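You operate a simulated robot arm through the tools that you are given. There is no shell and no other tool. Be economical: measure what you need, move in short steps, check, and stop when the job is done.

Carry out the task below with a simulated two-armed robot. There is one attempt and no reset: what you move stays moved.

## Task
Cure the filled mould in press four for 30 seconds.
Fine: tray in and guard down before the start; afterwards guard up and tray out again.
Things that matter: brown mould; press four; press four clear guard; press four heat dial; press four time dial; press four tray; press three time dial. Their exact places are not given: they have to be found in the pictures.

The check looks at the end state, three seconds after you hand in, the way a careful person would. Anything else that was tipped, shoved, dropped, spilled or broken makes it a failure.

## Robot
Two 7-joint arms with two-finger grippers on one trunk, hanging from a carriage that runs on a gantry, over the field with the corners [-2.338, 0.262], [-2.349, -1.018], [0.351, -1.04], [0.362, 0.24] (x, y) and turns from -320 to 368 degrees about z. Base frame: it is fixed where the carriage stands at the start and does not move with it; the origin is on the floor, on the carriage's upright axis, x ahead of it, y to its left, z up. Lengths are in m, angles in degrees, forces in N, time in s.
The left shoulder is at the start at [0.04, 0.158, 1.427], the right one opposite. With the tool pointing down near the work surface each hand reaches from about 0.1 to 0.58 m from the robot's upright axis, wherever it stands, measured 20 degrees to its own side. Places, roughly: press four [0.5, 0.6, 1.1]; press four clear guard [0.5, 0.4, 1.4]; press four heat dial [0.7, 0.4, 1.4]; press four time dial [0.7, 0.4, 1.3]; press four tray [0.5, 0.2, 1]; press three time dial [-0.2, 0.4, 1.3]. Payload 1.96 kg a hand.
The TCP of each hand is the grasp point between the finger pads, 0.02 m short of the fingertips. In the tool frame z runs along the fingers and y along their closing line. The gripper opens to 0.072 m. The gripper's body begins 0.038 m behind the TCP.
Orientation is that of the tool frame in the base frame, as a unit quaternion [w, x, y, z]. With the fingers straight down and closing along the base's y, the tool's x points along the base's -x, its y along +y and its z along -z.

## Interface
- The arms move only by the tool move_arm. It takes "left_deltas", "right_deltas" or both (then of equal length, played together; a hand with none holds still); each is a list that holds one entry, the list of rows, each a list of 7 numbers: the closure, from 0 (fully open) to 1 (shut), then the shift along the tool's x, y, z in mm, then the turn, a rotation vector about the tool's x, y, z in degrees. In form: [[[hand, dx, dy, dz, rx, ry, rz], ...]]. A call has 1 to 8 rows; each row shifts and turns the commanded pose from where the row before left it, along the tool's axes as they then stand. Each row takes 0.2 s and may step no farther than 0.05 m and 8.6 degrees from the row before; otherwise, or with a gripper value out of range, the whole call is refused. A pose out of reach is approached as far as the arm can. The call stops where the force on the tool passes 50 N (or 10 N more than at its start, if that is more) or the arm is blocked; 0.2 s more then pass. The fingers move at their own pace (about 0.045 m/s each) and stop on an object; they squeeze with about 28 N. The grip force told is the motor's: it shows also when the fingers shut on nothing. Time passes only in rows, and 0.2 s behind the last, so rows that do not move let the fingers close. The reply holds the time, the measured pose of the TCP, the force on the tool along the base axes, the opening and the grip force, in the units named above and with some noise, with the torque about the TCP (base axes, N m) and any sound that the robot's microphone picked up, and new pictures: "show" is both (left out), scene, wrist or none (wrist: the cameras of the hands that moved).
- Cameras (640 x 400 px; columns grow to the right, rows downward): "scene" is now at [0.1918, 0.0617, 1.7842]; the picture's right is [0.90, -0.44, 0.00], its down [-0.38, -0.76, -0.53] and it looks along [0.23, 0.47, -0.85] (base axes); focal length 230 px, centre (320, 200). "left" rides on the left gripper at [0.071, -0.019, -0.082] in its tool frame; the picture's right is [0.26, 0.97, 0.00], its down [-0.67, 0.18, -0.72] and it looks along [-0.69, 0.19, 0.70] (tool axes); focal length 280 px, centre (320, 200). "right" rides on the right gripper at [0.071, 0.019, -0.082] in its tool frame; the picture's right is [-0.26, 0.97, 0.00], its down [-0.67, -0.18, -0.72] and it looks along [-0.69, -0.19, 0.70] (tool axes); focal length 280 px, centre (320, 200).
- lift_body(by): slides the trunk up (or, below 0, down) by that many m; the arms and the scene camera ride with it, the base frame stays. It gives what a move gives, with no picture.
- base_move(legs): drives the robot by 1 to 6 legs, each [ahead, left, turn to the left] in m, m and degrees, along the robot's own axes; the way and the turn of a leg run together, so that a leg with both is an arc; at most 1.5 m and 180 degrees a leg. The arms and the cameras ride along, it lands a little off, and it stops where it bumps. It keeps to its track: a leg is cut to what the track allows. It gives what a move gives, and a new picture of the scene camera.
- turn_head(pan, tilt): turns the head with the scene camera to pan (to the left, within 86 degrees either way) and tilt (down, from -29 to 69), counted from straight ahead of the robot. It gives what a move gives, and a new picture of the scene camera.
- point_at(camera, pixels): for up to 12 pixels [column, row] of the newest picture of that camera ("zoom" is the newest enlarged one), the place [x, y, z] in the base frame of the surface seen there, good to about 0.002 m. It takes no simulated time.
- inspect(camera, box): a new picture of the part [left, top, right, bottom] of that camera's present view, enlarged. It takes no simulated time.
- close_job(): hands the job in; it is judged then, once.

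Go step by step. Measure first, check grasps and placings, and put right what went wrong. The budget is 80 turns and 260 pictures, counting those below and the enlarged ones. Unless the task says otherwise, let go and move clear before handing in, and close with one line.

The tools are called after "Emit:" as name(argument=value, ...) on one line, values as JSON. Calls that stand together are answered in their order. move_arm: Moves the arms, as the interface text tells. Its arguments: {"type":"object","properties":{"left_deltas":{"type":"array"},"right_deltas":{"type":"array"},"show":{"type":"string","enum":["both","scene","wrist","none"]}},"required":[]} The other tools are called the same way: lift_body (by) slides the trunk up or down; base_move (legs) drives the base; turn_head (pan, tilt) turns the head that bears the scene camera; point_at (camera, pixels) gives the place of the surface under pixels of a picture; inspect (camera, box) takes an enlarged picture of a part of a camera's view; close_job () hands the job in.

At the start:

```text
t: 0.0
left_tcp_pos: [0.2637, 0.3339, 1.0006]
left_orientation: [0.0, 0.0, 1.0, 0.0]
left_wrist_force: [0.3, 0.8, 0.3]
left_torque: [-0.04, 0.02, 0.05]
left_grip_width: 0.072
left_grasp_force: 0.1
right_tcp_pos: [0.3105, 0.0257, 1.0002]
right_orientation: [0.0, 0.0, 1.0, 0.0]
right_wrist_force: [-0.2, 0.2, -0.4]
right_torque: [-0.02, 0.01, 0.01]
right_grip_width: 0.0719
right_grasp_force: 0.1
trunk travel left (down, up): [-0.75, 0.09]
robot x, y, heading: [0.0015, -0.0041, -0.2]
head pan, tilt: [63.7, 58.2]
```

scene: 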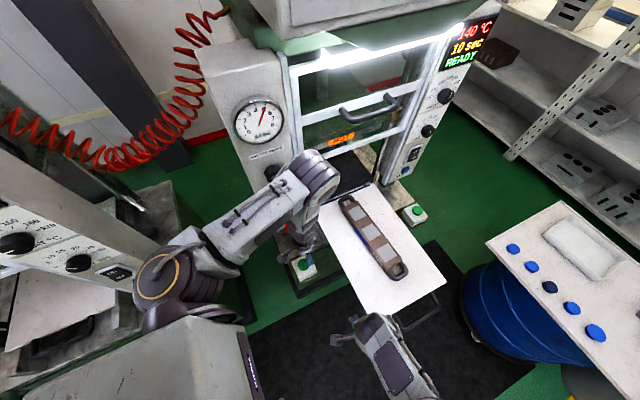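
right: 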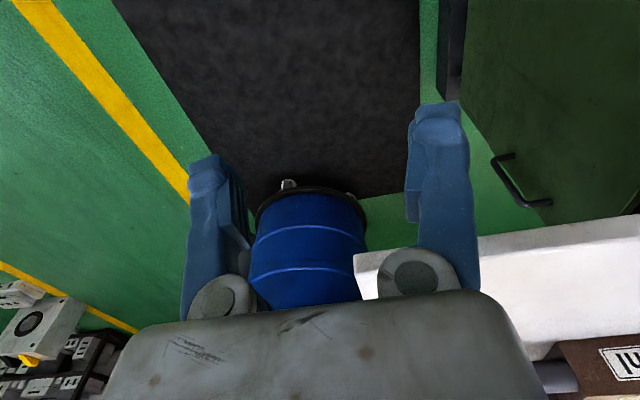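
left: 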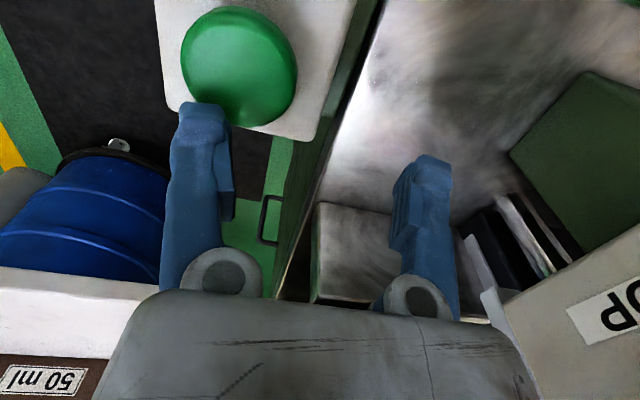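

The scene shows press four with its tray out and the brown mould on it, the guard with its handle at (370,108), the dials at right (445,97), (428,131), and two green buttons at (305,263) and (418,210). I'll enlarge these parts.

Emit:
inspect(camera="scene", box=[380, 0, 520, 100])

Emit:
inspect(camera="scene", box=[370, 80, 490, 230])

Emit:
inspect(camera="scene", box=[220, 40, 440, 340])

Emit:
point_at(camera="scene", pixels=[[445, 97], [428, 131], [413, 155], [404, 170], [418, 210], [305, 263], [345, 112], [370, 108], [393, 100], [352, 205], [400, 270], [440, 298]])

```text
4.00 times, centred on (450, 50) of scene
```

zoom: 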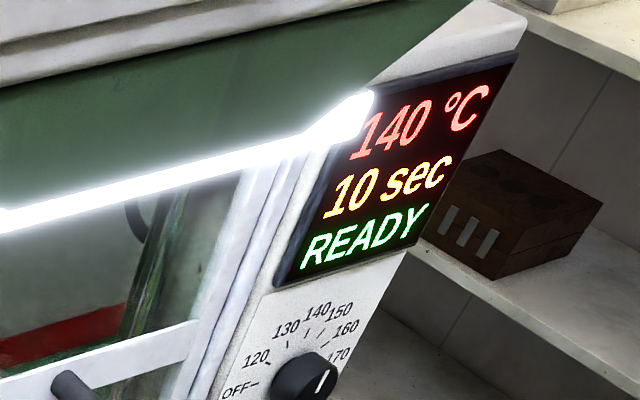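

```text
2.67 times, centred on (430, 155) of scene
```

zoom: 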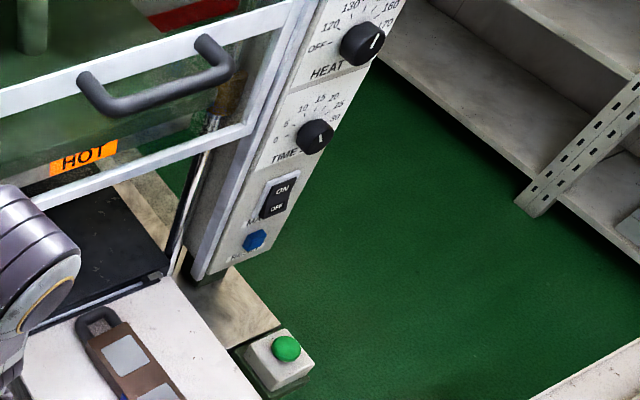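

```text
1.33 times, centred on (330, 190) of scene
```

zoom: 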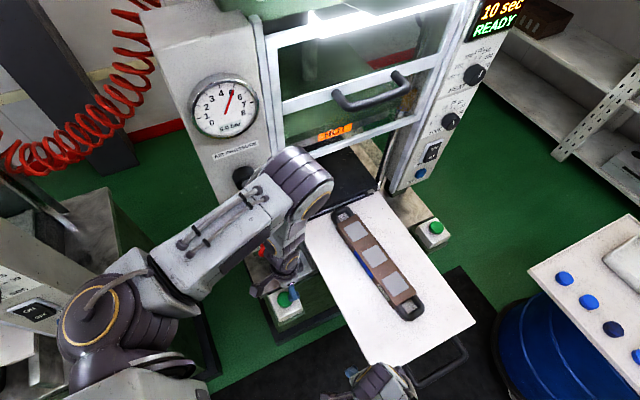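

```text
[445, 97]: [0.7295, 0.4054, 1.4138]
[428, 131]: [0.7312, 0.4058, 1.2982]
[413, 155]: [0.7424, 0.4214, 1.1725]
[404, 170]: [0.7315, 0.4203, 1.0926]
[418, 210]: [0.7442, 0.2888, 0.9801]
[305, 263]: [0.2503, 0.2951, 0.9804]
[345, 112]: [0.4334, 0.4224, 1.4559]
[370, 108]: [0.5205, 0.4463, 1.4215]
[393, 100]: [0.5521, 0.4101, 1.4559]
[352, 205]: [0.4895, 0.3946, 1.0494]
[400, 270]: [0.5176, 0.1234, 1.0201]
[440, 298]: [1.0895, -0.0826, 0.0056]
```

The display reads 140 °C, 10 sec, READY; the left hand stands just beside the left green button at (305,263). I'll raise both hands and look at the panel straight on.

Emit:
move_arm(left_deltas=[[[0, 0, 0, -45, 0, 0, 0], [0, 0, 0, -45, 0, 0, 0], [0, 0, 0, -45, 0, 0, 0], [0, 40, 0, 0, 0, 0, 0], [0, 40, 0, 0, 0, 0, 0], [0, 40, 0, 0, 0, 0, 0]]], right_deltas=[[[0, 0, 0, -45, 0, 0, 0], [0, 0, 0, -45, 0, 0, 0], [0, 0, 0, -45, 0, 0, 0], [0, 0, 0, 0, 0, 0, 0], [0, 0, 0, 0, 0, 0, 0], [0, 0, 0, 0, 0, 0, 0]]], show="none")

Emit:
turn_head(pan=35, tilt=35)

```text
t: 1.4
left_tcp_pos: [0.15, 0.37, 1.1304]
left_orientation: [-0.002, -0.007, 1.0, -0.003]
left_wrist_force: [-0.3, 0.0, 0.5]
left_torque: [-0.02, -0.02, 0.0]
left_grip_width: 0.0718
left_grasp_force: 0.1
left hand out of reach, approached as far as the arm can: row 5, 6
right_tcp_pos: [0.3057, 0.0278, 1.1354]
right_orientation: [0.0, -0.001, 1.0, 0.0]
right_wrist_force: [0.2, 0.0, 0.8]
right_torque: [-0.01, -0.02, 0.02]
right_grip_width: 0.0719
right_grasp_force: 0.0
trunk travel left (down, up): [-0.75, 0.09]
robot x, y, heading: [-0.0002, -0.0011, 0.1]
head pan, tilt: [63.7, 58.2]
```

```text
t: 2.3
left_tcp_pos: [0.1513, 0.3677, 1.1297]
left_orientation: [-0.003, -0.007, 1.0, -0.002]
left_wrist_force: [-0.3, -0.4, 0.0]
left_torque: [-0.02, -0.01, 0.02]
left_grip_width: 0.0722
left_grasp_force: 0.1
right_tcp_pos: [0.3072, 0.0277, 1.136]
right_orientation: [0.0, 0.0, 1.0, 0.0]
right_wrist_force: [0.7, 0.3, -0.4]
right_torque: [0.0, -0.02, 0.01]
right_grip_width: 0.0722
right_grasp_force: 0.0
trunk travel left (down, up): [-0.75, 0.09]
robot x, y, heading: [0.003, -0.0024, -0.0]
head pan, tilt: [35.0, 35.0]
```

scene: 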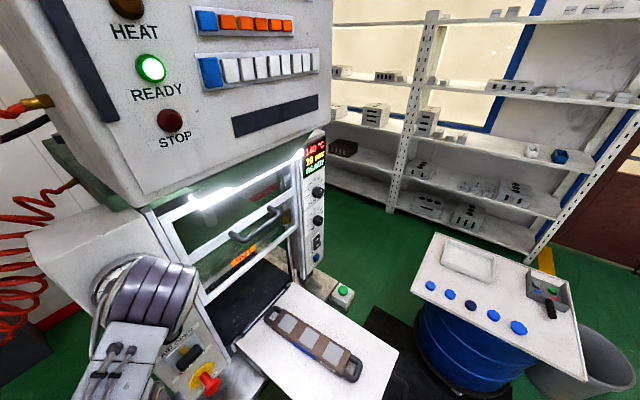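

The panel is seen from the side only, and the robot faces +x while the press faces −y. I'll drive back from the tray, across and turn to face the press.

Emit:
base_move(legs=[[0, -0.4, 0], [0.3, 0, 0], [0, 0, 90]])

Emit:
turn_head(pan=-20, tilt=35)

```text
t: 10.3
left_tcp_pos: [-0.0613, -0.2452, 1.1299]
left_orientation: [0.0, 0.709, -0.705, 0.004]
left_wrist_force: [-1.2, -0.6, 0.2]
left_torque: [0.01, -0.02, -0.01]
left_grip_width: 0.0718
left_grasp_force: 0.1
right_tcp_pos: [0.2802, -0.0911, 1.1343]
right_orientation: [0.0, -0.705, 0.709, 0.0]
right_wrist_force: [-0.3, -0.4, 0.3]
right_torque: [0.01, -0.02, -0.01]
right_grip_width: 0.0721
right_grasp_force: 0.0
trunk travel left (down, up): [-0.75, 0.09]
robot x, y, heading: [0.3058, -0.3997, 89.8]
head pan, tilt: [35.0, 35.0]
```

scene: 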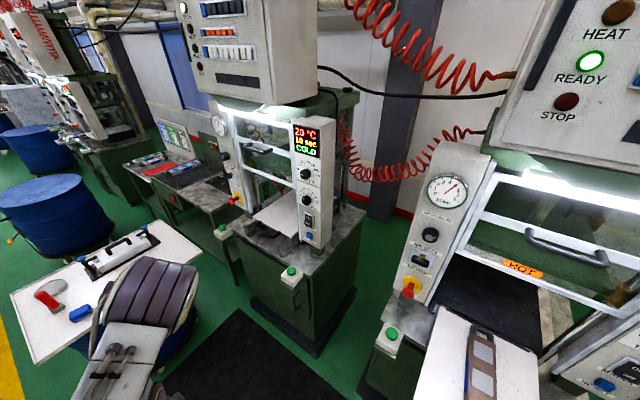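

```text
t: 11.6
left_tcp_pos: [-0.0617, -0.2463, 1.1296]
left_orientation: [-0.001, 0.709, -0.705, 0.003]
left_wrist_force: [0.3, 0.1, -1.4]
left_torque: [-0.02, 0.01, 0.0]
left_grip_width: 0.0719
left_grasp_force: 0.0
right_tcp_pos: [0.2802, -0.0922, 1.1354]
right_orientation: [0.0, -0.704, 0.71, 0.001]
right_wrist_force: [0.3, 0.7, -0.2]
right_torque: [-0.03, 0.02, -0.04]
right_grip_width: 0.0722
right_grasp_force: 0.2
trunk travel left (down, up): [-0.75, 0.09]
robot x, y, heading: [0.3069, -0.3988, 89.9]
head pan, tilt: [-20.0, 35.0]
```

scene: 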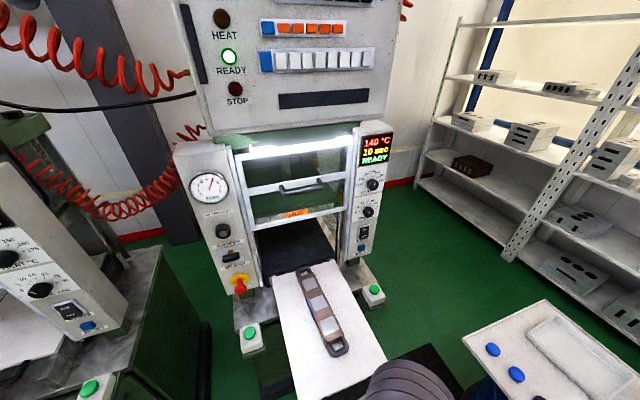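

Now the whole press four front is in view. I'll zoom on the panels and the mould.

Emit:
inspect(camera="scene", box=[340, 120, 420, 270])

Emit:
inspect(camera="scene", box=[180, 160, 300, 310])

Emit:
inspect(camera="scene", box=[240, 220, 400, 400])

Emit:
inspect(camera="scene", box=[230, 120, 370, 230])

Emit:
point_at(camera="scene", pixels=[[371, 184], [368, 211], [282, 188], [301, 192], [321, 184], [304, 272], [339, 347], [332, 312], [385, 358], [272, 278], [331, 270], [300, 384]])

```text
2.67 times, centred on (380, 195) of scene
```

zoom: 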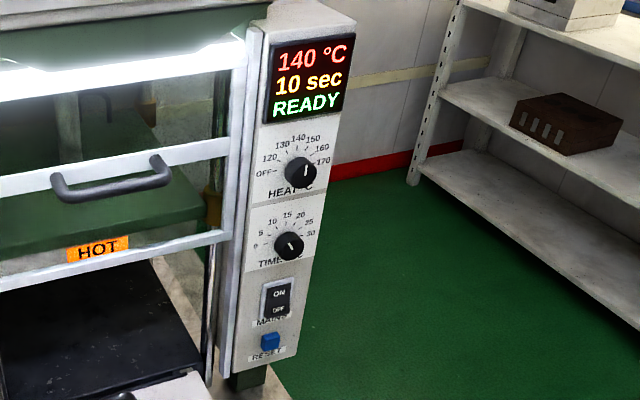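

```text
2.67 times, centred on (240, 235) of scene
```

zoom: 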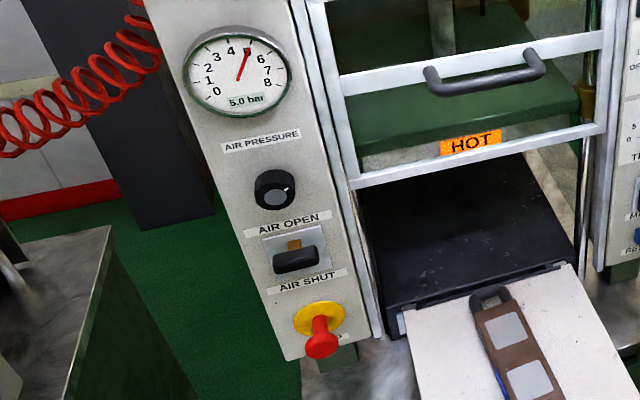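

```text
2.22 times, centred on (320, 310) of scene
```

zoom: 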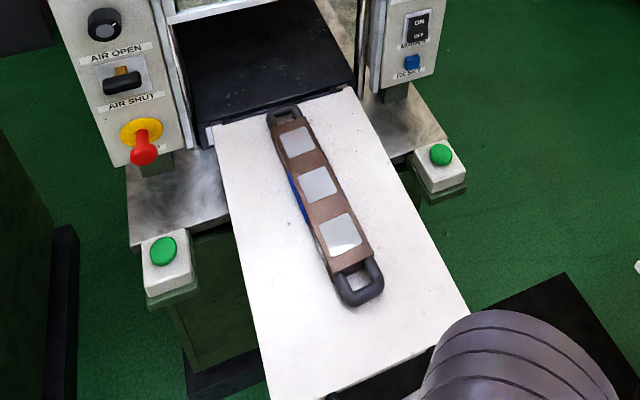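

```text
3.64 times, centred on (300, 175) of scene
```

zoom: 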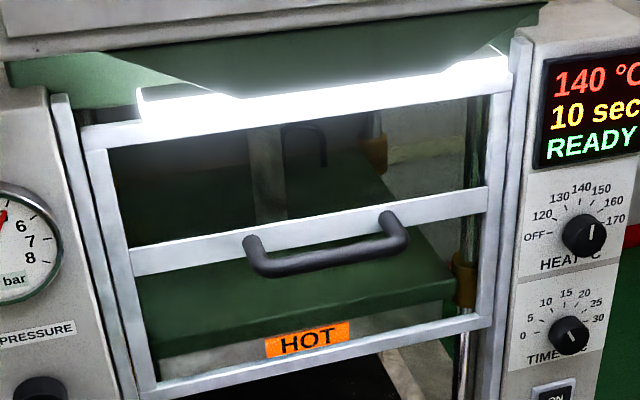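

```text
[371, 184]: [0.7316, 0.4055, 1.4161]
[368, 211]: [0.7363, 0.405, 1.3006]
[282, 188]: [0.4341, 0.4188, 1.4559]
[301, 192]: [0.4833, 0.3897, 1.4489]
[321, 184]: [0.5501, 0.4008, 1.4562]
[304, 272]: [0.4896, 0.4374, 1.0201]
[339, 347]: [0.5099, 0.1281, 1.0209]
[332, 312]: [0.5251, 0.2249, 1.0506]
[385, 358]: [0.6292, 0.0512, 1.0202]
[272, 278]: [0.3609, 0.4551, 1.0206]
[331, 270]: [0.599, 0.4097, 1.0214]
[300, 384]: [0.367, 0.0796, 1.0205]
```

The mould lies at (0.51, 0.13–0.43) on the tray; the time dial is at about (0.736, 0.405, 1.30) and its mark needs a closer look. I'll bring the right hand forward and tilt it to point at the panel.

Emit:
move_arm(right_deltas=[[[0, -30, -40, -40, 0, 0, 0], [0, -30, -40, -40, 0, 0, 0], [0, -30, -40, -40, 0, 0, 0], [0, -30, -40, -40, 0, 0, 0], [0, 0, -40, 0, 0, -8.5, 0], [0, 0, -30, 0, 0, -8.5, 0], [0, 0, -30, 0, 0, -8.5, 0], [0, 0, 0, 0, 0, -8.5, 0]]], show="none")

Emit:
move_arm(right_deltas=[[[0, 0, 0, 0, 0, -8.5, 0], [0, 0, 0, 0, 0, -8.5, 0], [0, 0, 0, 0, 0, -8.5, 0], [0, 0, 0, 0, 0, -8.5, 0], [0, 0, 0, 0, 0, -8.5, 0], [0, 0, 0, 0, 0, -8.5, 0], [0, 0, 0, 0, 0, -5, 0]]])

```text
refused: row 1 steps farther than a row can; nothing moved
```

```text
t: 13.2
left_tcp_pos: [-0.0628, -0.246, 1.1285]
left_orientation: [0.0, 0.709, -0.705, 0.004]
left_wrist_force: [0.5, 0.8, -0.2]
left_torque: [0.0, -0.01, -0.01]
left_grip_width: 0.0721
left_grasp_force: 0.0
right_tcp_pos: [0.3055, -0.0182, 1.132]
right_orientation: [0.332, -0.623, 0.626, 0.331]
right_wrist_force: [-0.4, 0.1, -0.3]
right_torque: [-0.06, 0.02, 0.01]
right_grip_width: 0.072
right_grasp_force: 0.2
right hand out of reach, approached as far as the arm can: row 5, 6, 7
trunk travel left (down, up): [-0.75, 0.09]
robot x, y, heading: [0.3082, -0.3985, 89.9]
head pan, tilt: [-20.0, 35.0]
```

scene: 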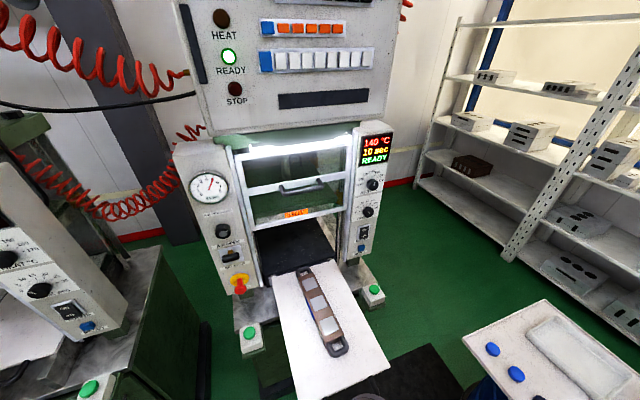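
right: 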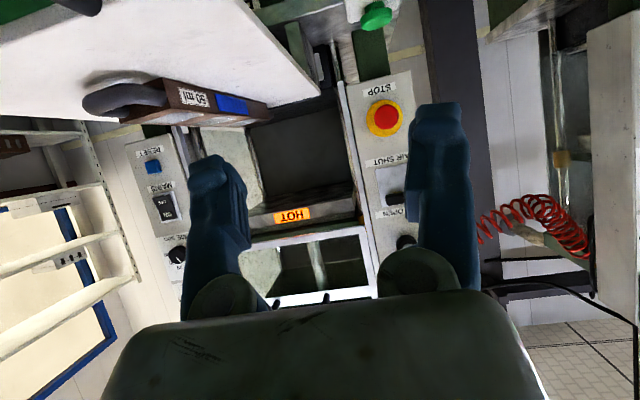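

The tilt stopped partway near the body; the fingers point about 56° up from straight down. I'll raise and move right, then finish the tilt.

Emit:
move_arm(right_deltas=[[[0, -29, -30, -20, 0, 0, 0], [0, -29, -30, -20, 0, 0, 0], [0, -29, -30, -20, 0, 0, 0], [0, -29, -30, -20, 0, 0, 0], [0, -22, -30, 33, 0, 0, 0], [0, -22, -30, 33, 0, 0, 0], [0, 0, -30, 0, 0, -8.5, 0], [0, 0, 0, 0, 0, -8.5, 0]]], show="none")

Emit:
move_arm(right_deltas=[[[0, 0, 0, 0, 0, -8.5, 0], [0, 0, 0, 0, 0, -8.5, 0]]], show="wrist")

```text
t: 14.9
left_tcp_pos: [-0.0623, -0.2458, 1.1285]
left_orientation: [-0.001, 0.709, -0.705, 0.005]
left_wrist_force: [-0.5, 0.3, -0.2]
left_torque: [0.01, 0.01, 0.01]
left_grip_width: 0.072
left_grasp_force: 0.1
right_tcp_pos: [0.5157, 0.0564, 1.2732]
right_orientation: [0.423, -0.565, 0.571, 0.419]
right_wrist_force: [0.1, 0.1, -0.6]
right_torque: [-0.01, 0.01, -0.02]
right_grip_width: 0.0721
right_grasp_force: 0.0
trunk travel left (down, up): [-0.75, 0.09]
robot x, y, heading: [0.3083, -0.3977, 89.8]
head pan, tilt: [-20.0, 35.0]
```

```text
t: 15.6
left_tcp_pos: [-0.0629, -0.2449, 1.1279]
left_orientation: [-0.001, 0.709, -0.705, 0.004]
left_wrist_force: [-0.8, 0.7, 0.4]
left_torque: [0.02, 0.01, 0.0]
left_grip_width: 0.0718
left_grasp_force: 0.1
right_tcp_pos: [0.5154, 0.0592, 1.2723]
right_orientation: [0.502, -0.497, 0.502, 0.499]
right_wrist_force: [-0.3, 0.9, 0.4]
right_torque: [-0.01, 0.04, 0.01]
right_grip_width: 0.0719
right_grasp_force: 0.1
trunk travel left (down, up): [-0.75, 0.09]
robot x, y, heading: [0.3077, -0.3986, 89.6]
head pan, tilt: [-20.0, 35.0]
```

right: 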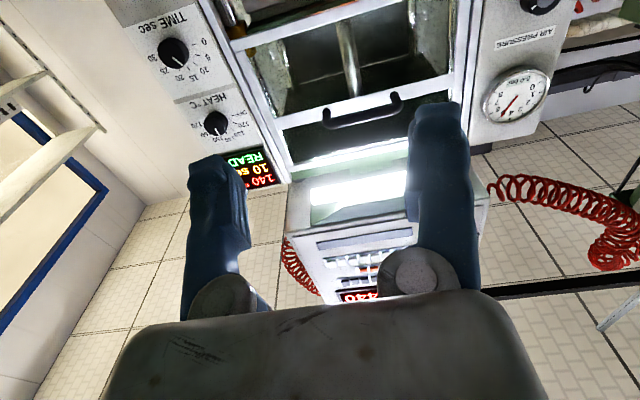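

The hand now points squarely at the press. The dials are at (172,52) and (215,123); zoom.

Emit:
inspect(camera="right", box=[120, 0, 280, 190])

Emit:
point_at(camera="right", pixels=[[172, 52], [160, 45], [215, 123], [188, 78], [215, 40], [323, 124], [360, 112], [398, 98], [287, 125], [440, 90]])

```text
2.11 times, centred on (200, 95) of right
```

zoom: 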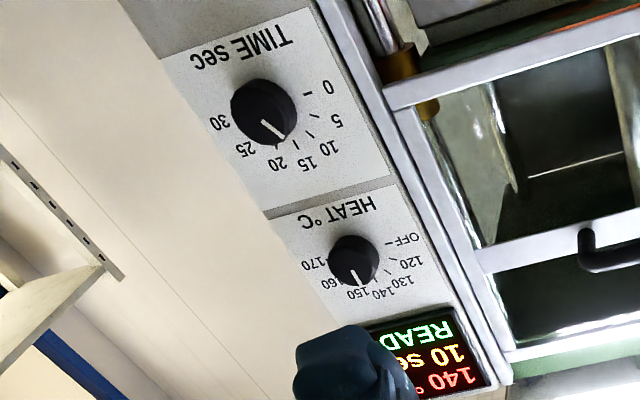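

```text
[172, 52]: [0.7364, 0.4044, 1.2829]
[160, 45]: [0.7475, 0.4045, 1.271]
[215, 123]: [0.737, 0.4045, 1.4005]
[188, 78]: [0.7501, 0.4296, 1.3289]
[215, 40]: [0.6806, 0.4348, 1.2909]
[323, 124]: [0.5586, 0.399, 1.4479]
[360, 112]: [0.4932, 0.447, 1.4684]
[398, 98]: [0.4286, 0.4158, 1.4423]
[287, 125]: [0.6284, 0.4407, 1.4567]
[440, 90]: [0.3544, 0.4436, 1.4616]
```

The time mark stands at 10 (−30° from top), 30 is at the right (+90°), so a 120° clockwise turn. I'll zoom further to get the knob's centre.

Emit:
inspect(camera="right", box=[140, 25, 204, 65])

Emit:
point_at(camera="right", pixels=[[172, 52], [165, 52], [180, 52], [172, 42], [172, 62], [160, 55], [188, 52], [165, 40], [155, 30]])

Emit:
inspect(camera="scene", box=[344, 196, 392, 226])

Emit:
point_at(camera="scene", pixels=[[368, 208], [368, 211], [368, 214], [368, 217], [364, 211], [372, 211], [360, 215]])

```text
10.00 times, centred on (172, 45) of right
```

zoom: 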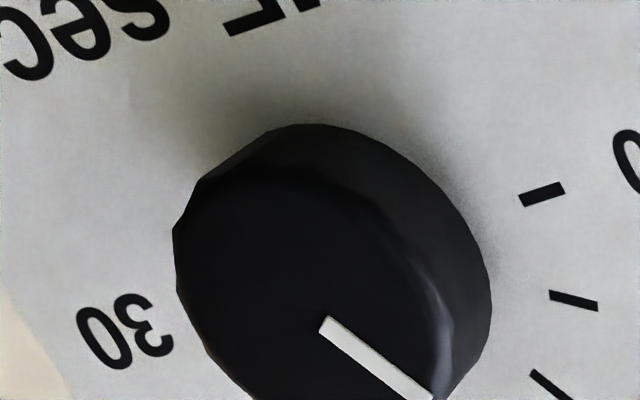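

```text
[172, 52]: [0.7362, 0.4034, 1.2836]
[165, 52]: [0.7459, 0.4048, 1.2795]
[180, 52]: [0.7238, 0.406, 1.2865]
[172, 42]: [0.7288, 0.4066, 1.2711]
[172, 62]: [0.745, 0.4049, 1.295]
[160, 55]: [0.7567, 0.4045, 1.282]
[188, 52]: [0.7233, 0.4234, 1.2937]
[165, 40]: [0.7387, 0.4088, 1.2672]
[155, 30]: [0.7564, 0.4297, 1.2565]
```

```text
13.33 times, centred on (368, 211) of scene
```

zoom: 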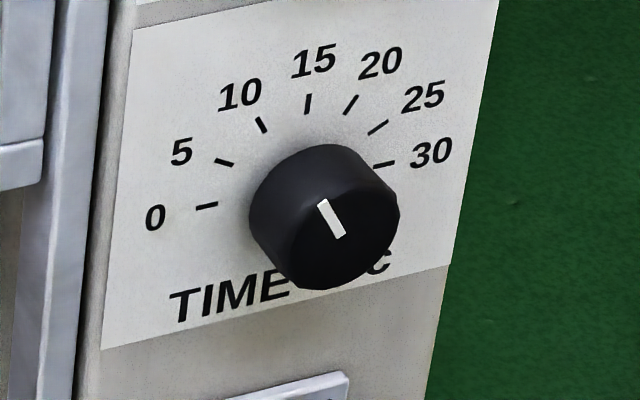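

```text
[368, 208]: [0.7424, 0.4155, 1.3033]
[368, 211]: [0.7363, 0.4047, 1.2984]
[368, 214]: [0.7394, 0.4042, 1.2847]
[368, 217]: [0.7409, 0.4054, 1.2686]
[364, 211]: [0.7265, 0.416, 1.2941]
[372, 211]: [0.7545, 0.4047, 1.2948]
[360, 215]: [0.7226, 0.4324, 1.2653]
```

Knob: centre about (0.740, z 1.2825), diameter ~35 mm, face at y 0.404, panel at y 0.432. I'll drive closer, pre-rotating the hand −60° so the turn is mid-range.

Emit:
base_move(legs=[[0.22, -0.03, 0]])

Emit:
move_arm(right_deltas=[[[0, 0, 0, 0, 0, 0, -8.57], [0, 0, 0, 0, 0, 0, -8.57], [0, 0, 0, 0, 0, 0, -8.57], [0, 0, 0, 0, 0, 0, -8.57], [0, 0, 0, 0, 0, 0, -8.57], [0, 0, 0, 0, 0, 0, -8.57], [0, 0, 0, 0, 0, 0, -8.57]]], show="wrist")

```text
t: 17.2
left_tcp_pos: [-0.0313, -0.0365, 1.1281]
left_orientation: [-0.001, 0.711, -0.704, 0.004]
left_wrist_force: [0.4, 0.3, -0.1]
left_torque: [-0.03, -0.01, 0.01]
left_grip_width: 0.0719
left_grasp_force: 0.0
right_tcp_pos: [0.5452, 0.2701, 1.2723]
right_orientation: [0.5, -0.499, 0.501, 0.499]
right_wrist_force: [0.5, -0.1, -0.1]
right_torque: [-0.02, 0.04, -0.01]
right_grip_width: 0.0722
right_grasp_force: 0.1
trunk travel left (down, up): [-0.75, 0.09]
robot x, y, heading: [0.3351, -0.1879, 90.0]
head pan, tilt: [-20.0, 35.0]
```

scene: 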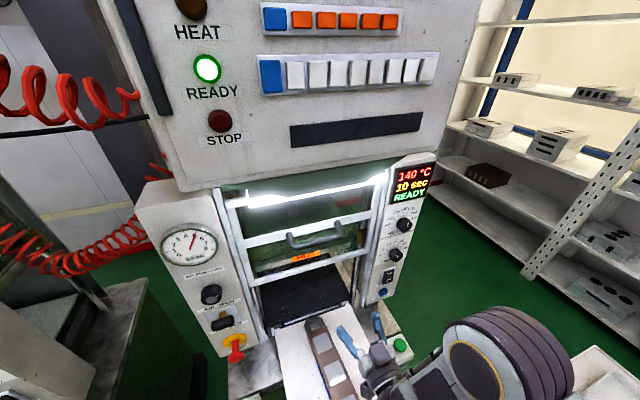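

```text
t: 18.8
left_tcp_pos: [-0.031, -0.0349, 1.1283]
left_orientation: [0.0, 0.71, -0.704, 0.004]
left_wrist_force: [-0.9, -0.8, -0.7]
left_torque: [-0.01, 0.03, -0.01]
left_grip_width: 0.0721
left_grasp_force: 0.1
right_tcp_pos: [0.5448, 0.272, 1.2711]
right_orientation: [0.683, -0.683, 0.183, 0.181]
right_wrist_force: [0.5, -0.8, 0.2]
right_torque: [-0.01, 0.01, 0.01]
right_grip_width: 0.0719
right_grasp_force: 0.1
trunk travel left (down, up): [-0.75, 0.09]
robot x, y, heading: [0.3345, -0.1852, 89.7]
head pan, tilt: [-20.0, 35.0]
```

right: 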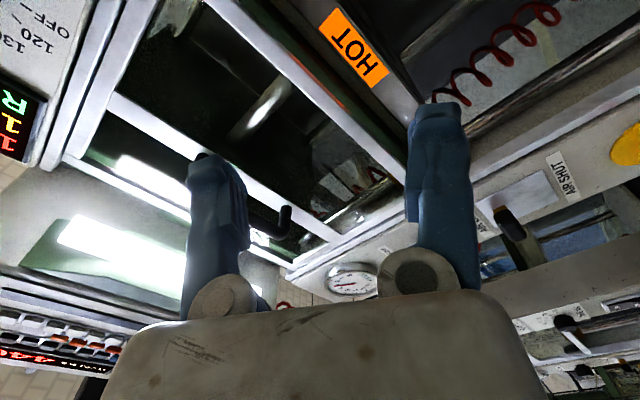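

The hand is rolled −60° as wanted. Now move over to the knob axis at y 0.357.

Emit:
move_arm(right_deltas=[[[0, 32.7, -21.5, 0, 0, 0, 0], [0, 32.7, -21.5, 21, 0, 0, 0], [0, 32.7, -21.5, 21, 0, 0, 0], [0, 32.7, -21.5, 21, 0, 0, 0], [0, 32.7, -21.5, 22, 0, 0, 0], [0, 0, 0, 0, 0, 0, 0]]])

```text
t: 20.2
left_tcp_pos: [-0.0313, -0.0362, 1.1288]
left_orientation: [-0.001, 0.711, -0.704, 0.005]
left_wrist_force: [0.8, -0.5, 0.6]
left_torque: [0.01, -0.01, -0.02]
left_grip_width: 0.0719
left_grasp_force: 0.1
right_tcp_pos: [0.7421, 0.355, 1.2849]
right_orientation: [-0.683, 0.683, -0.185, -0.182]
right_wrist_force: [0.3, -0.3, 0.4]
right_torque: [-0.01, -0.01, 0.0]
right_grip_width: 0.0721
right_grasp_force: 0.1
trunk travel left (down, up): [-0.75, 0.09]
robot x, y, heading: [0.3326, -0.187, 89.7]
head pan, tilt: [-20.0, 35.0]
```

scene: 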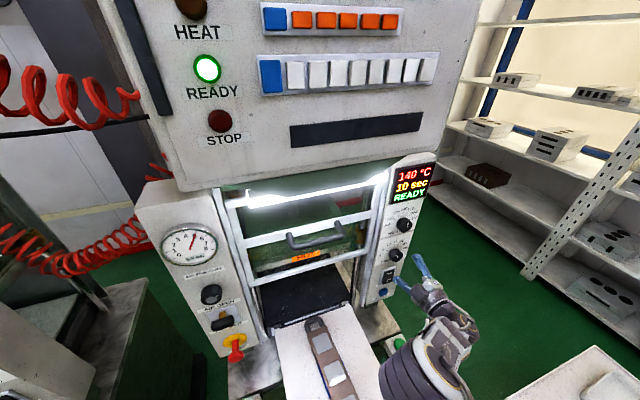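
right: 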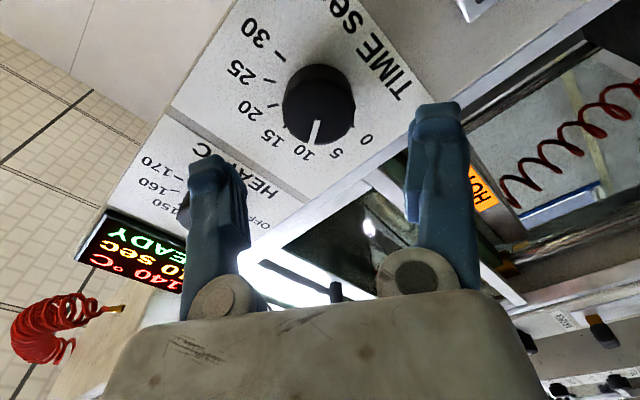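

The knob is centred between the fingers (column ~318). Advance 50 mm and close.

Emit:
move_arm(right_deltas=[[[0, 0, 2, 15, 0, 0, 0], [0, 0, 0, 15, 0, 0, 0], [0, 0, 0, 12, 0, 0, 0], [0, 0, 0, 9, 0, 0, 0], [1, 0, 0, 0, 0, 0, 0], [1, 0, 0, 0, 0, 0, 0], [1, 0, 0, 0, 0, 0, 0]]], show="wrist")

```text
t: 21.8
left_tcp_pos: [-0.0296, -0.0359, 1.1285]
left_orientation: [-0.001, 0.71, -0.704, 0.004]
left_wrist_force: [0.0, 0.7, 0.2]
left_torque: [-0.01, -0.03, 0.0]
left_grip_width: 0.0722
left_grasp_force: 0.0
right_tcp_pos: [0.7444, 0.4057, 1.2828]
right_orientation: [0.685, -0.682, 0.182, 0.181]
right_wrist_force: [5.6, -9.1, 23.4]
right_torque: [0.37, -0.04, -0.3]
right_grip_width: 0.0374
right_grasp_force: 27.8
trunk travel left (down, up): [-0.75, 0.09]
robot x, y, heading: [0.3374, -0.1915, 89.8]
head pan, tilt: [-20.0, 35.0]
```

right: 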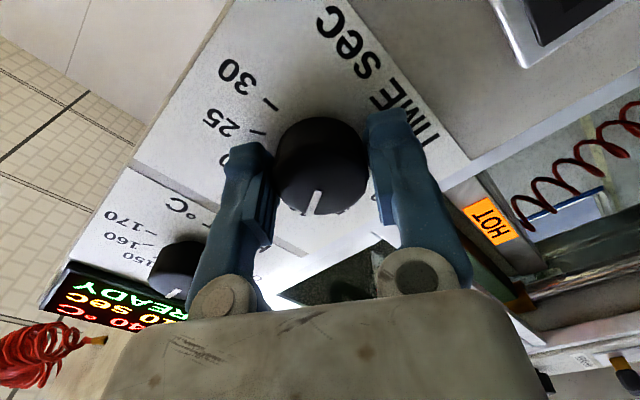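

The fingers hold the knob (37 mm) but with 23 N sideways, so I'll ease along tool −y and check.

Emit:
move_arm(right_deltas=[[[1, 0, -2, 0, 0, 0, 0], [1, 0, 0, 0, 0, 0, 0]]], show="none")

```text
t: 22.4
left_tcp_pos: [-0.0298, -0.0342, 1.129]
left_orientation: [-0.002, 0.71, -0.704, 0.003]
left_wrist_force: [-0.1, -0.2, 0.1]
left_torque: [0.01, 0.01, -0.02]
left_grip_width: 0.0717
left_grasp_force: 0.1
right_tcp_pos: [0.7417, 0.4066, 1.2853]
right_orientation: [0.684, -0.683, 0.184, 0.18]
right_wrist_force: [16.2, 2.8, 10.6]
right_torque: [0.25, -0.02, -0.24]
right_grip_width: 0.0369
right_grasp_force: 40.2
trunk travel left (down, up): [-0.75, 0.09]
robot x, y, heading: [0.3339, -0.1875, 89.8]
head pan, tilt: [-20.0, 35.0]
```

Force falls; shift a little more, then begin turning clockwise (tool +z).

Emit:
move_arm(right_deltas=[[[1, 1, -2, 0, 0, 0, 0], [1, 0, 0, 0, 0, 0, 6], [1, 0, 0, 0, 0, 0, 8], [1, 0, 0, 0, 0, 0, 8], [1, 0, 0, 0, 0, 0, 8]]])

```text
t: 23.6
left_tcp_pos: [-0.029, -0.0343, 1.1291]
left_orientation: [0.0, 0.711, -0.703, 0.004]
left_wrist_force: [-0.6, 0.7, 0.1]
left_torque: [0.01, -0.02, -0.04]
left_grip_width: 0.0721
left_grasp_force: 0.1
right_tcp_pos: [0.7435, 0.406, 1.284]
right_orientation: [0.612, -0.612, 0.356, 0.353]
right_wrist_force: [16.7, 16.6, -17.6]
right_torque: [-0.32, -0.01, -0.18]
right_grip_width: 0.0369
right_grasp_force: 39.4
trunk travel left (down, up): [-0.75, 0.09]
robot x, y, heading: [0.3363, -0.1892, 89.6]
head pan, tilt: [-20.0, 35.0]
```

scene: 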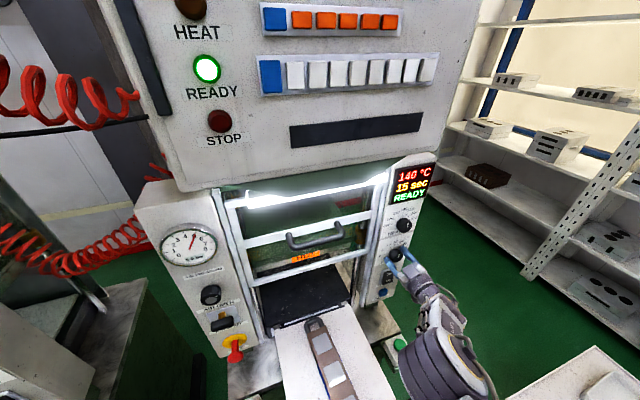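
right: 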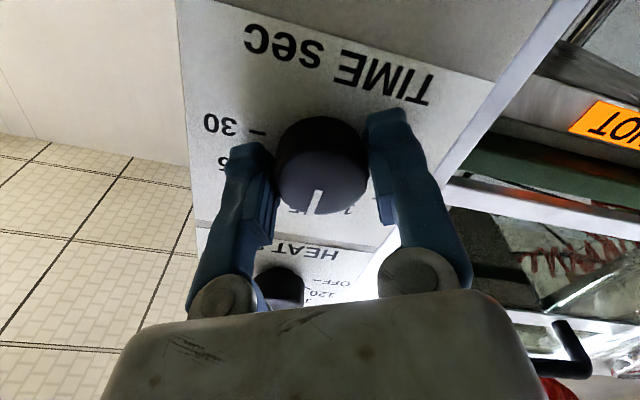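

The display already reads 15 sec after 30°, as predicted. I'll relieve the side force and turn on.

Emit:
move_arm(right_deltas=[[[1, 2.5, -0.7, 1, 0, 0, 0], [1, 0, 0, 0, 0, 0, 8.5], [1, 0, 0, 0, 0, 0, 8.5], [1, 0, 0, 0, 0, 0, 8.5], [1, 0, 0, 0, 0, 0, 8.5], [1, 0, 0, 0, 0, 0, 8.5], [1, 0, 0, 0, 0, 0, 8.5]]])

```text
t: 25.2
left_tcp_pos: [-0.0322, -0.0353, 1.1295]
left_orientation: [0.0, 0.71, -0.704, 0.003]
left_wrist_force: [0.4, -0.2, -0.6]
left_torque: [-0.01, -0.01, -0.03]
left_grip_width: 0.0721
left_grasp_force: 0.2
right_tcp_pos: [0.7431, 0.4072, 1.2846]
right_orientation: [0.401, -0.398, 0.584, 0.583]
right_wrist_force: [-9.7, -8.1, 16.4]
right_torque: [0.53, 0.0, 0.04]
right_grip_width: 0.0368
right_grasp_force: 40.0
trunk travel left (down, up): [-0.75, 0.09]
robot x, y, heading: [0.3359, -0.1922, 89.9]
head pan, tilt: [-20.0, 35.0]
```

scene: 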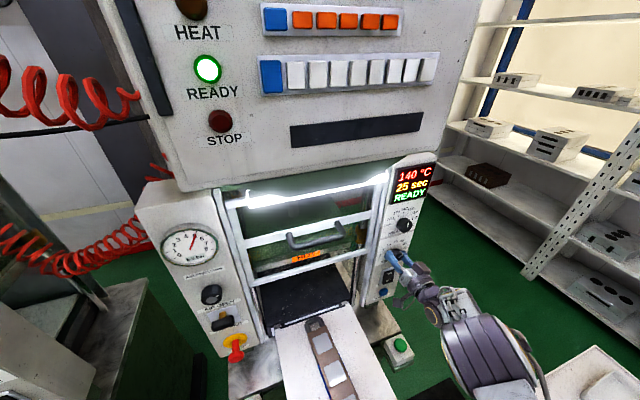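
right: 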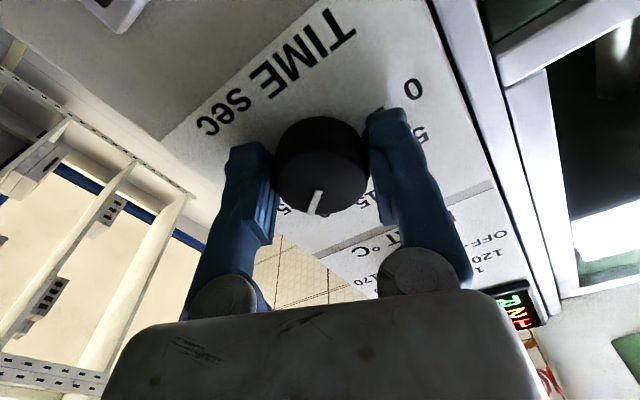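

25 sec now; another 31° for 30.

Emit:
move_arm(right_deltas=[[[1, 0, 0, 0, 0, 0, 8], [1, 0, 0, 0, 0, 0, 8], [1, 0, 0, 0, 0, 0, 8], [1, 0, 0, 0, 0, 0, 7], [1, 0, 0, 0, 0, 0, 0]]])

Emit:
inspect(camera="scene", box=[380, 150, 444, 270])

```text
t: 26.4
left_tcp_pos: [-0.0341, -0.0364, 1.1297]
left_orientation: [0.001, 0.711, -0.703, 0.004]
left_wrist_force: [0.4, -0.1, -0.1]
left_torque: [-0.03, 0.04, 0.0]
left_grip_width: 0.0721
left_grasp_force: 0.1
right_tcp_pos: [0.7417, 0.4072, 1.284]
right_orientation: [0.229, -0.228, 0.668, 0.67]
right_wrist_force: [-23.4, -23.1, 30.7]
right_torque: [0.44, 0.0, 0.41]
right_grip_width: 0.0368
right_grasp_force: 39.9
trunk travel left (down, up): [-0.75, 0.09]
robot x, y, heading: [0.3364, -0.1874, 90.1]
head pan, tilt: [-20.0, 35.0]
```

scene: 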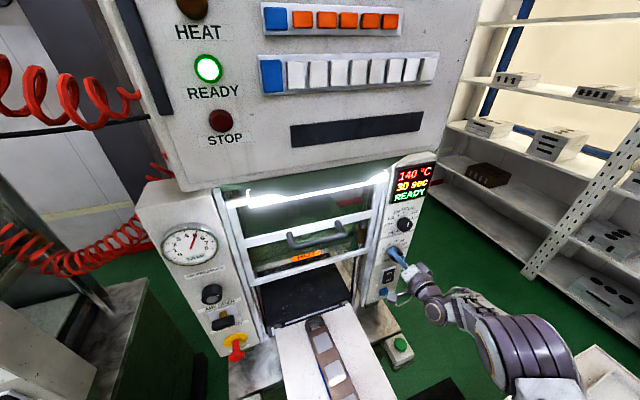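
right: 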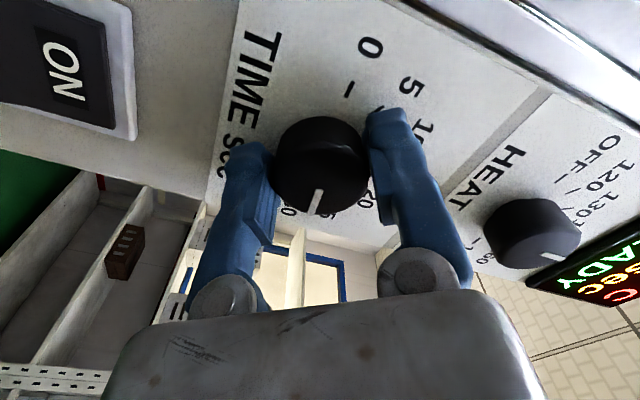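

```text
3.33 times, centred on (412, 210) of scene
```

zoom: 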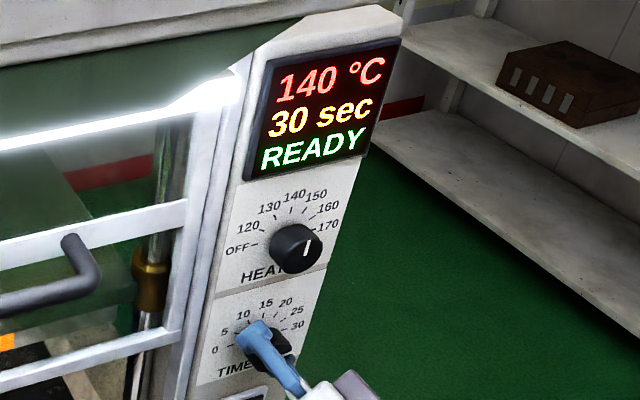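

30 sec is set. Open, back off and roll the hand back.

Emit:
move_arm(right_deltas=[[[0, 0, 0, 0, 0, 0, 0], [0, 0, 0, 0, 0, 0, 0], [0, 0, 0, 0, 0, 0, 0], [0, 0, 0, -30, 0, 0, 0], [0, 0, 0, -40, 0, 0, 0], [0, 0, 0, -40, 0, 0, 0], [0, 0, 0, -30, 0, 0, -8.5], [0, 0, 0, 0, 0, 0, -8.5]]], show="none")

Emit:
move_arm(right_deltas=[[[0, 0, 0, 0, 0, 0, -8.6], [0, 0, 0, 0, 0, 0, -8.6], [0, 0, 0, 0, 0, 0, -8.6], [0, 0, 0, 0, 0, 0, -8.6], [0, 0, 0, 0, 0, 0, -8.6]]])

Emit:
inspect(camera="scene", box=[384, 150, 432, 270])

Emit:
turn_head(pan=-20, tilt=62)

```text
t: 28.2
left_tcp_pos: [-0.0315, -0.0358, 1.1296]
left_orientation: [-0.001, 0.711, -0.703, 0.004]
left_wrist_force: [0.0, -0.3, -0.5]
left_torque: [0.01, -0.04, -0.04]
left_grip_width: 0.0719
left_grasp_force: 0.0
right_tcp_pos: [0.7419, 0.2666, 1.2854]
right_orientation: [0.328, -0.325, 0.627, 0.627]
right_wrist_force: [0.0, -0.2, -0.1]
right_torque: [0.0, -0.02, -0.01]
right_grip_width: 0.072
right_grasp_force: 0.2
trunk travel left (down, up): [-0.75, 0.09]
robot x, y, heading: [0.3373, -0.1893, 89.8]
head pan, tilt: [-20.0, 35.0]
```

```text
t: 29.4
left_tcp_pos: [-0.0315, -0.0354, 1.1291]
left_orientation: [-0.001, 0.711, -0.703, 0.004]
left_wrist_force: [0.6, -0.2, -0.9]
left_torque: [-0.01, 0.0, 0.01]
left_grip_width: 0.0725
left_grasp_force: 0.1
right_tcp_pos: [0.7421, 0.2663, 1.2833]
right_orientation: [0.535, -0.534, 0.463, 0.462]
right_wrist_force: [-0.4, -0.1, 0.2]
right_torque: [-0.03, -0.01, 0.0]
right_grip_width: 0.0718
right_grasp_force: 0.1
trunk travel left (down, up): [-0.75, 0.09]
robot x, y, heading: [0.3371, -0.1896, 90.0]
head pan, tilt: [-20.0, 35.0]
```

scene: 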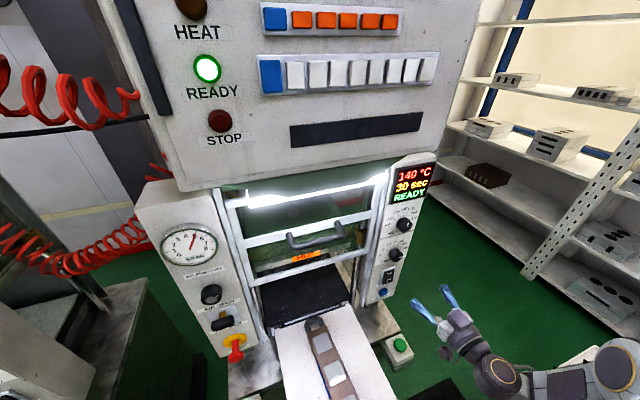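
right: 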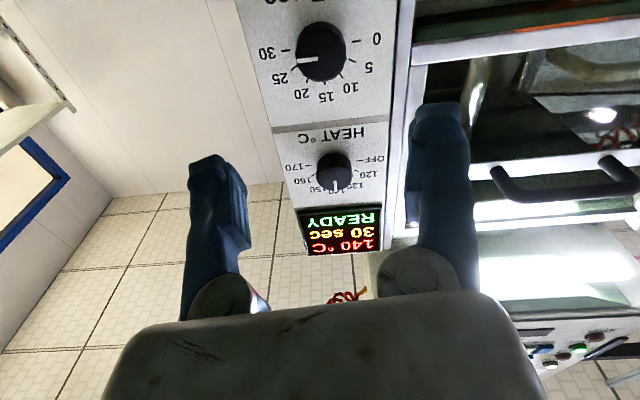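

```text
3.33 times, centred on (408, 210) of scene
```

zoom: 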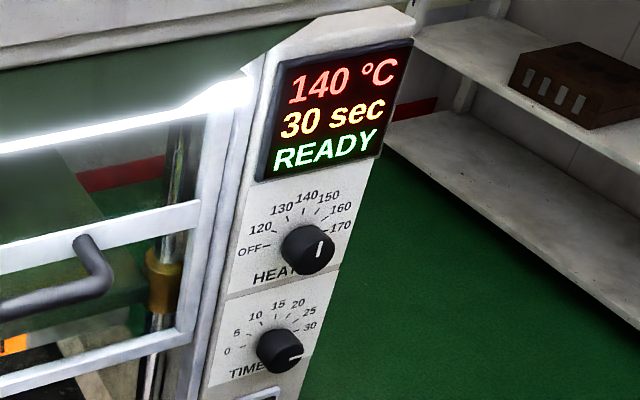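

```text
t: 30.3
left_tcp_pos: [-0.0327, -0.0357, 1.1307]
left_orientation: [-0.001, 0.711, -0.703, 0.004]
left_wrist_force: [0.0, 0.2, 0.1]
left_torque: [0.02, 0.02, -0.01]
left_grip_width: 0.0721
left_grasp_force: 0.1
right_tcp_pos: [0.743, 0.2664, 1.2832]
right_orientation: [0.534, -0.533, 0.464, 0.463]
right_wrist_force: [0.7, -0.3, 0.3]
right_torque: [0.0, 0.03, -0.05]
right_grip_width: 0.0719
right_grasp_force: 0.0
trunk travel left (down, up): [-0.75, 0.09]
robot x, y, heading: [0.337, -0.1879, 89.7]
head pan, tilt: [-20.0, 62.0]
```

scene: 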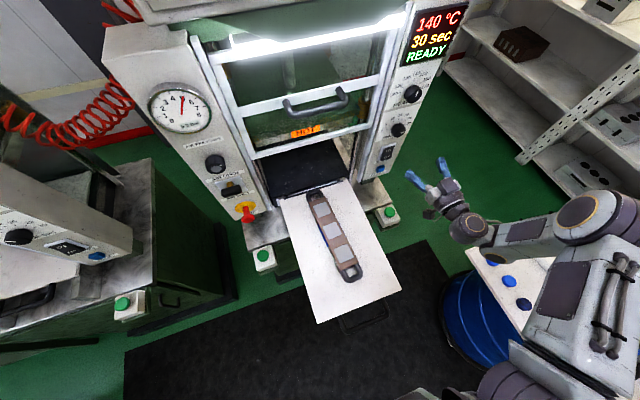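

Dial set. The tray's handle loop shows at (365,318) in front of the tray; zoom and measure it.

Emit:
inspect(camera="scene", box=[290, 260, 420, 340])

Emit:
point_at(camera="scene", pixels=[[387, 316], [365, 328], [343, 333], [375, 322], [317, 322], [400, 292], [360, 309], [340, 314], [280, 200], [349, 180], [263, 256], [389, 211]])

```text
4.92 times, centred on (355, 300) of scene
```

zoom: 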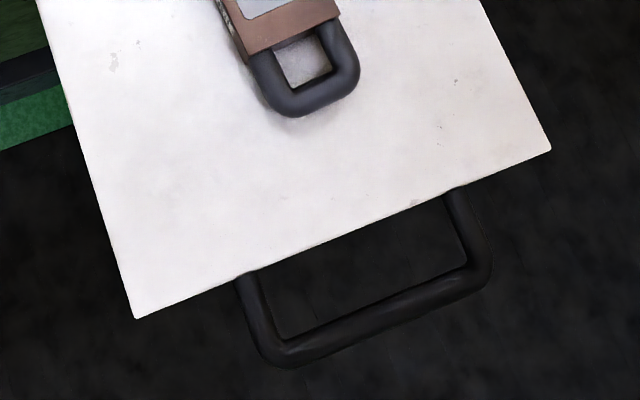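

```text
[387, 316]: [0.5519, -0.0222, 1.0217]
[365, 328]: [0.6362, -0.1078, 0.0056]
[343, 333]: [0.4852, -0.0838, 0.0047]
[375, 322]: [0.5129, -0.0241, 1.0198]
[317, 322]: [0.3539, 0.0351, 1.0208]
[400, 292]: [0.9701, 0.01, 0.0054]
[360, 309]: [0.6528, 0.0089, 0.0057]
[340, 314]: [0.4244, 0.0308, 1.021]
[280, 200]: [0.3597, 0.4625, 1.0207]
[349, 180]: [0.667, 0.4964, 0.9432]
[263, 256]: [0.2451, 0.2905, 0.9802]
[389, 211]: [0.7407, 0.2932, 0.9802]
```

The tray handle bar runs along x at y ≈ −0.023, z ≈ 1.02, x 0.43–0.56. I'll bring the right hand back to pointing straight down over it.

Emit:
move_arm(right_deltas=[[[0, 0, 30, -30, 0, 0, 8.2], [0, 0, 25, 0, 0, 8.5, 0], [0, 0, 25, 0, 0, 8.5, 0], [0, 0, 25, 0, 0, 8.5, 0], [0, 0, 25, 0, 0, 8.5, 0], [0, 0, 25, 0, 0, 8.5, 0], [0, 0, 25, 0, 0, 8.5, 0], [0, 0, 25, 0, 0, 8.5, 0]]], show="none")

Emit:
move_arm(right_deltas=[[[0, 0, 0, 0, 0, 8.5, 0], [0, 0, 0, 0, 0, 8.5, 0], [0, 0, 0, 0, 0, 8.5, 0], [0, 40, 0, 0, 0, 5, 0], [0, 40, 0, 0, 0, 0, 8.5], [0, 0, 0, 0, 0, 0, 8.5], [0, 0, 0, 0, 0, 0, 8.5], [0, 0, 0, 0, 0, 0, 8.5]]])

```text
t: 32.1
left_tcp_pos: [-0.0317, -0.0352, 1.129]
left_orientation: [-0.001, 0.711, -0.703, 0.005]
left_wrist_force: [-0.3, -1.1, -0.3]
left_torque: [-0.02, 0.02, -0.03]
left_grip_width: 0.0718
left_grasp_force: 0.1
right_tcp_pos: [0.5393, 0.2385, 1.2811]
right_orientation: [0.185, -0.681, 0.684, 0.185]
right_wrist_force: [0.1, -0.8, -0.1]
right_torque: [0.02, 0.03, 0.02]
right_grip_width: 0.072
right_grasp_force: 0.2
trunk travel left (down, up): [-0.75, 0.09]
robot x, y, heading: [0.3378, -0.1887, 89.9]
head pan, tilt: [-20.0, 62.0]
```

```text
t: 33.9
left_tcp_pos: [-0.0319, -0.0366, 1.1294]
left_orientation: [0.0, 0.711, -0.703, 0.005]
left_wrist_force: [-0.1, 1.3, -0.5]
left_torque: [-0.03, 0.02, -0.02]
left_grip_width: 0.0719
left_grasp_force: 0.1
right_tcp_pos: [0.5388, 0.1572, 1.2766]
right_orientation: [-0.001, -0.467, 0.884, 0.001]
right_wrist_force: [-0.5, -0.4, 0.1]
right_torque: [0.02, 0.0, 0.01]
right_grip_width: 0.0719
right_grasp_force: 0.1
trunk travel left (down, up): [-0.75, 0.09]
robot x, y, heading: [0.333, -0.1894, 89.9]
head pan, tilt: [-20.0, 62.0]
```

scene: 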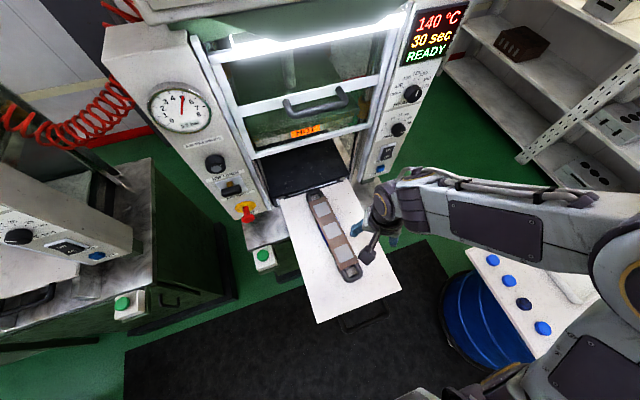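
right: 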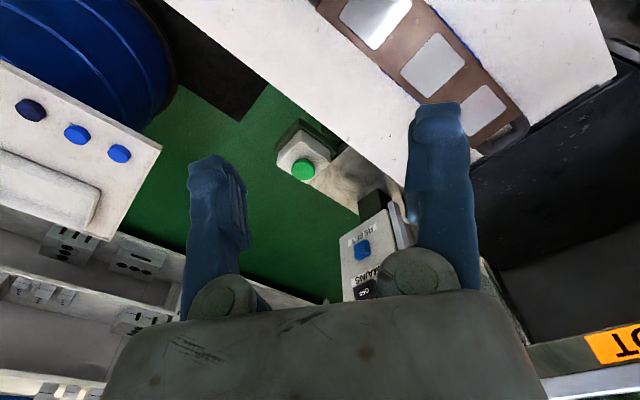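

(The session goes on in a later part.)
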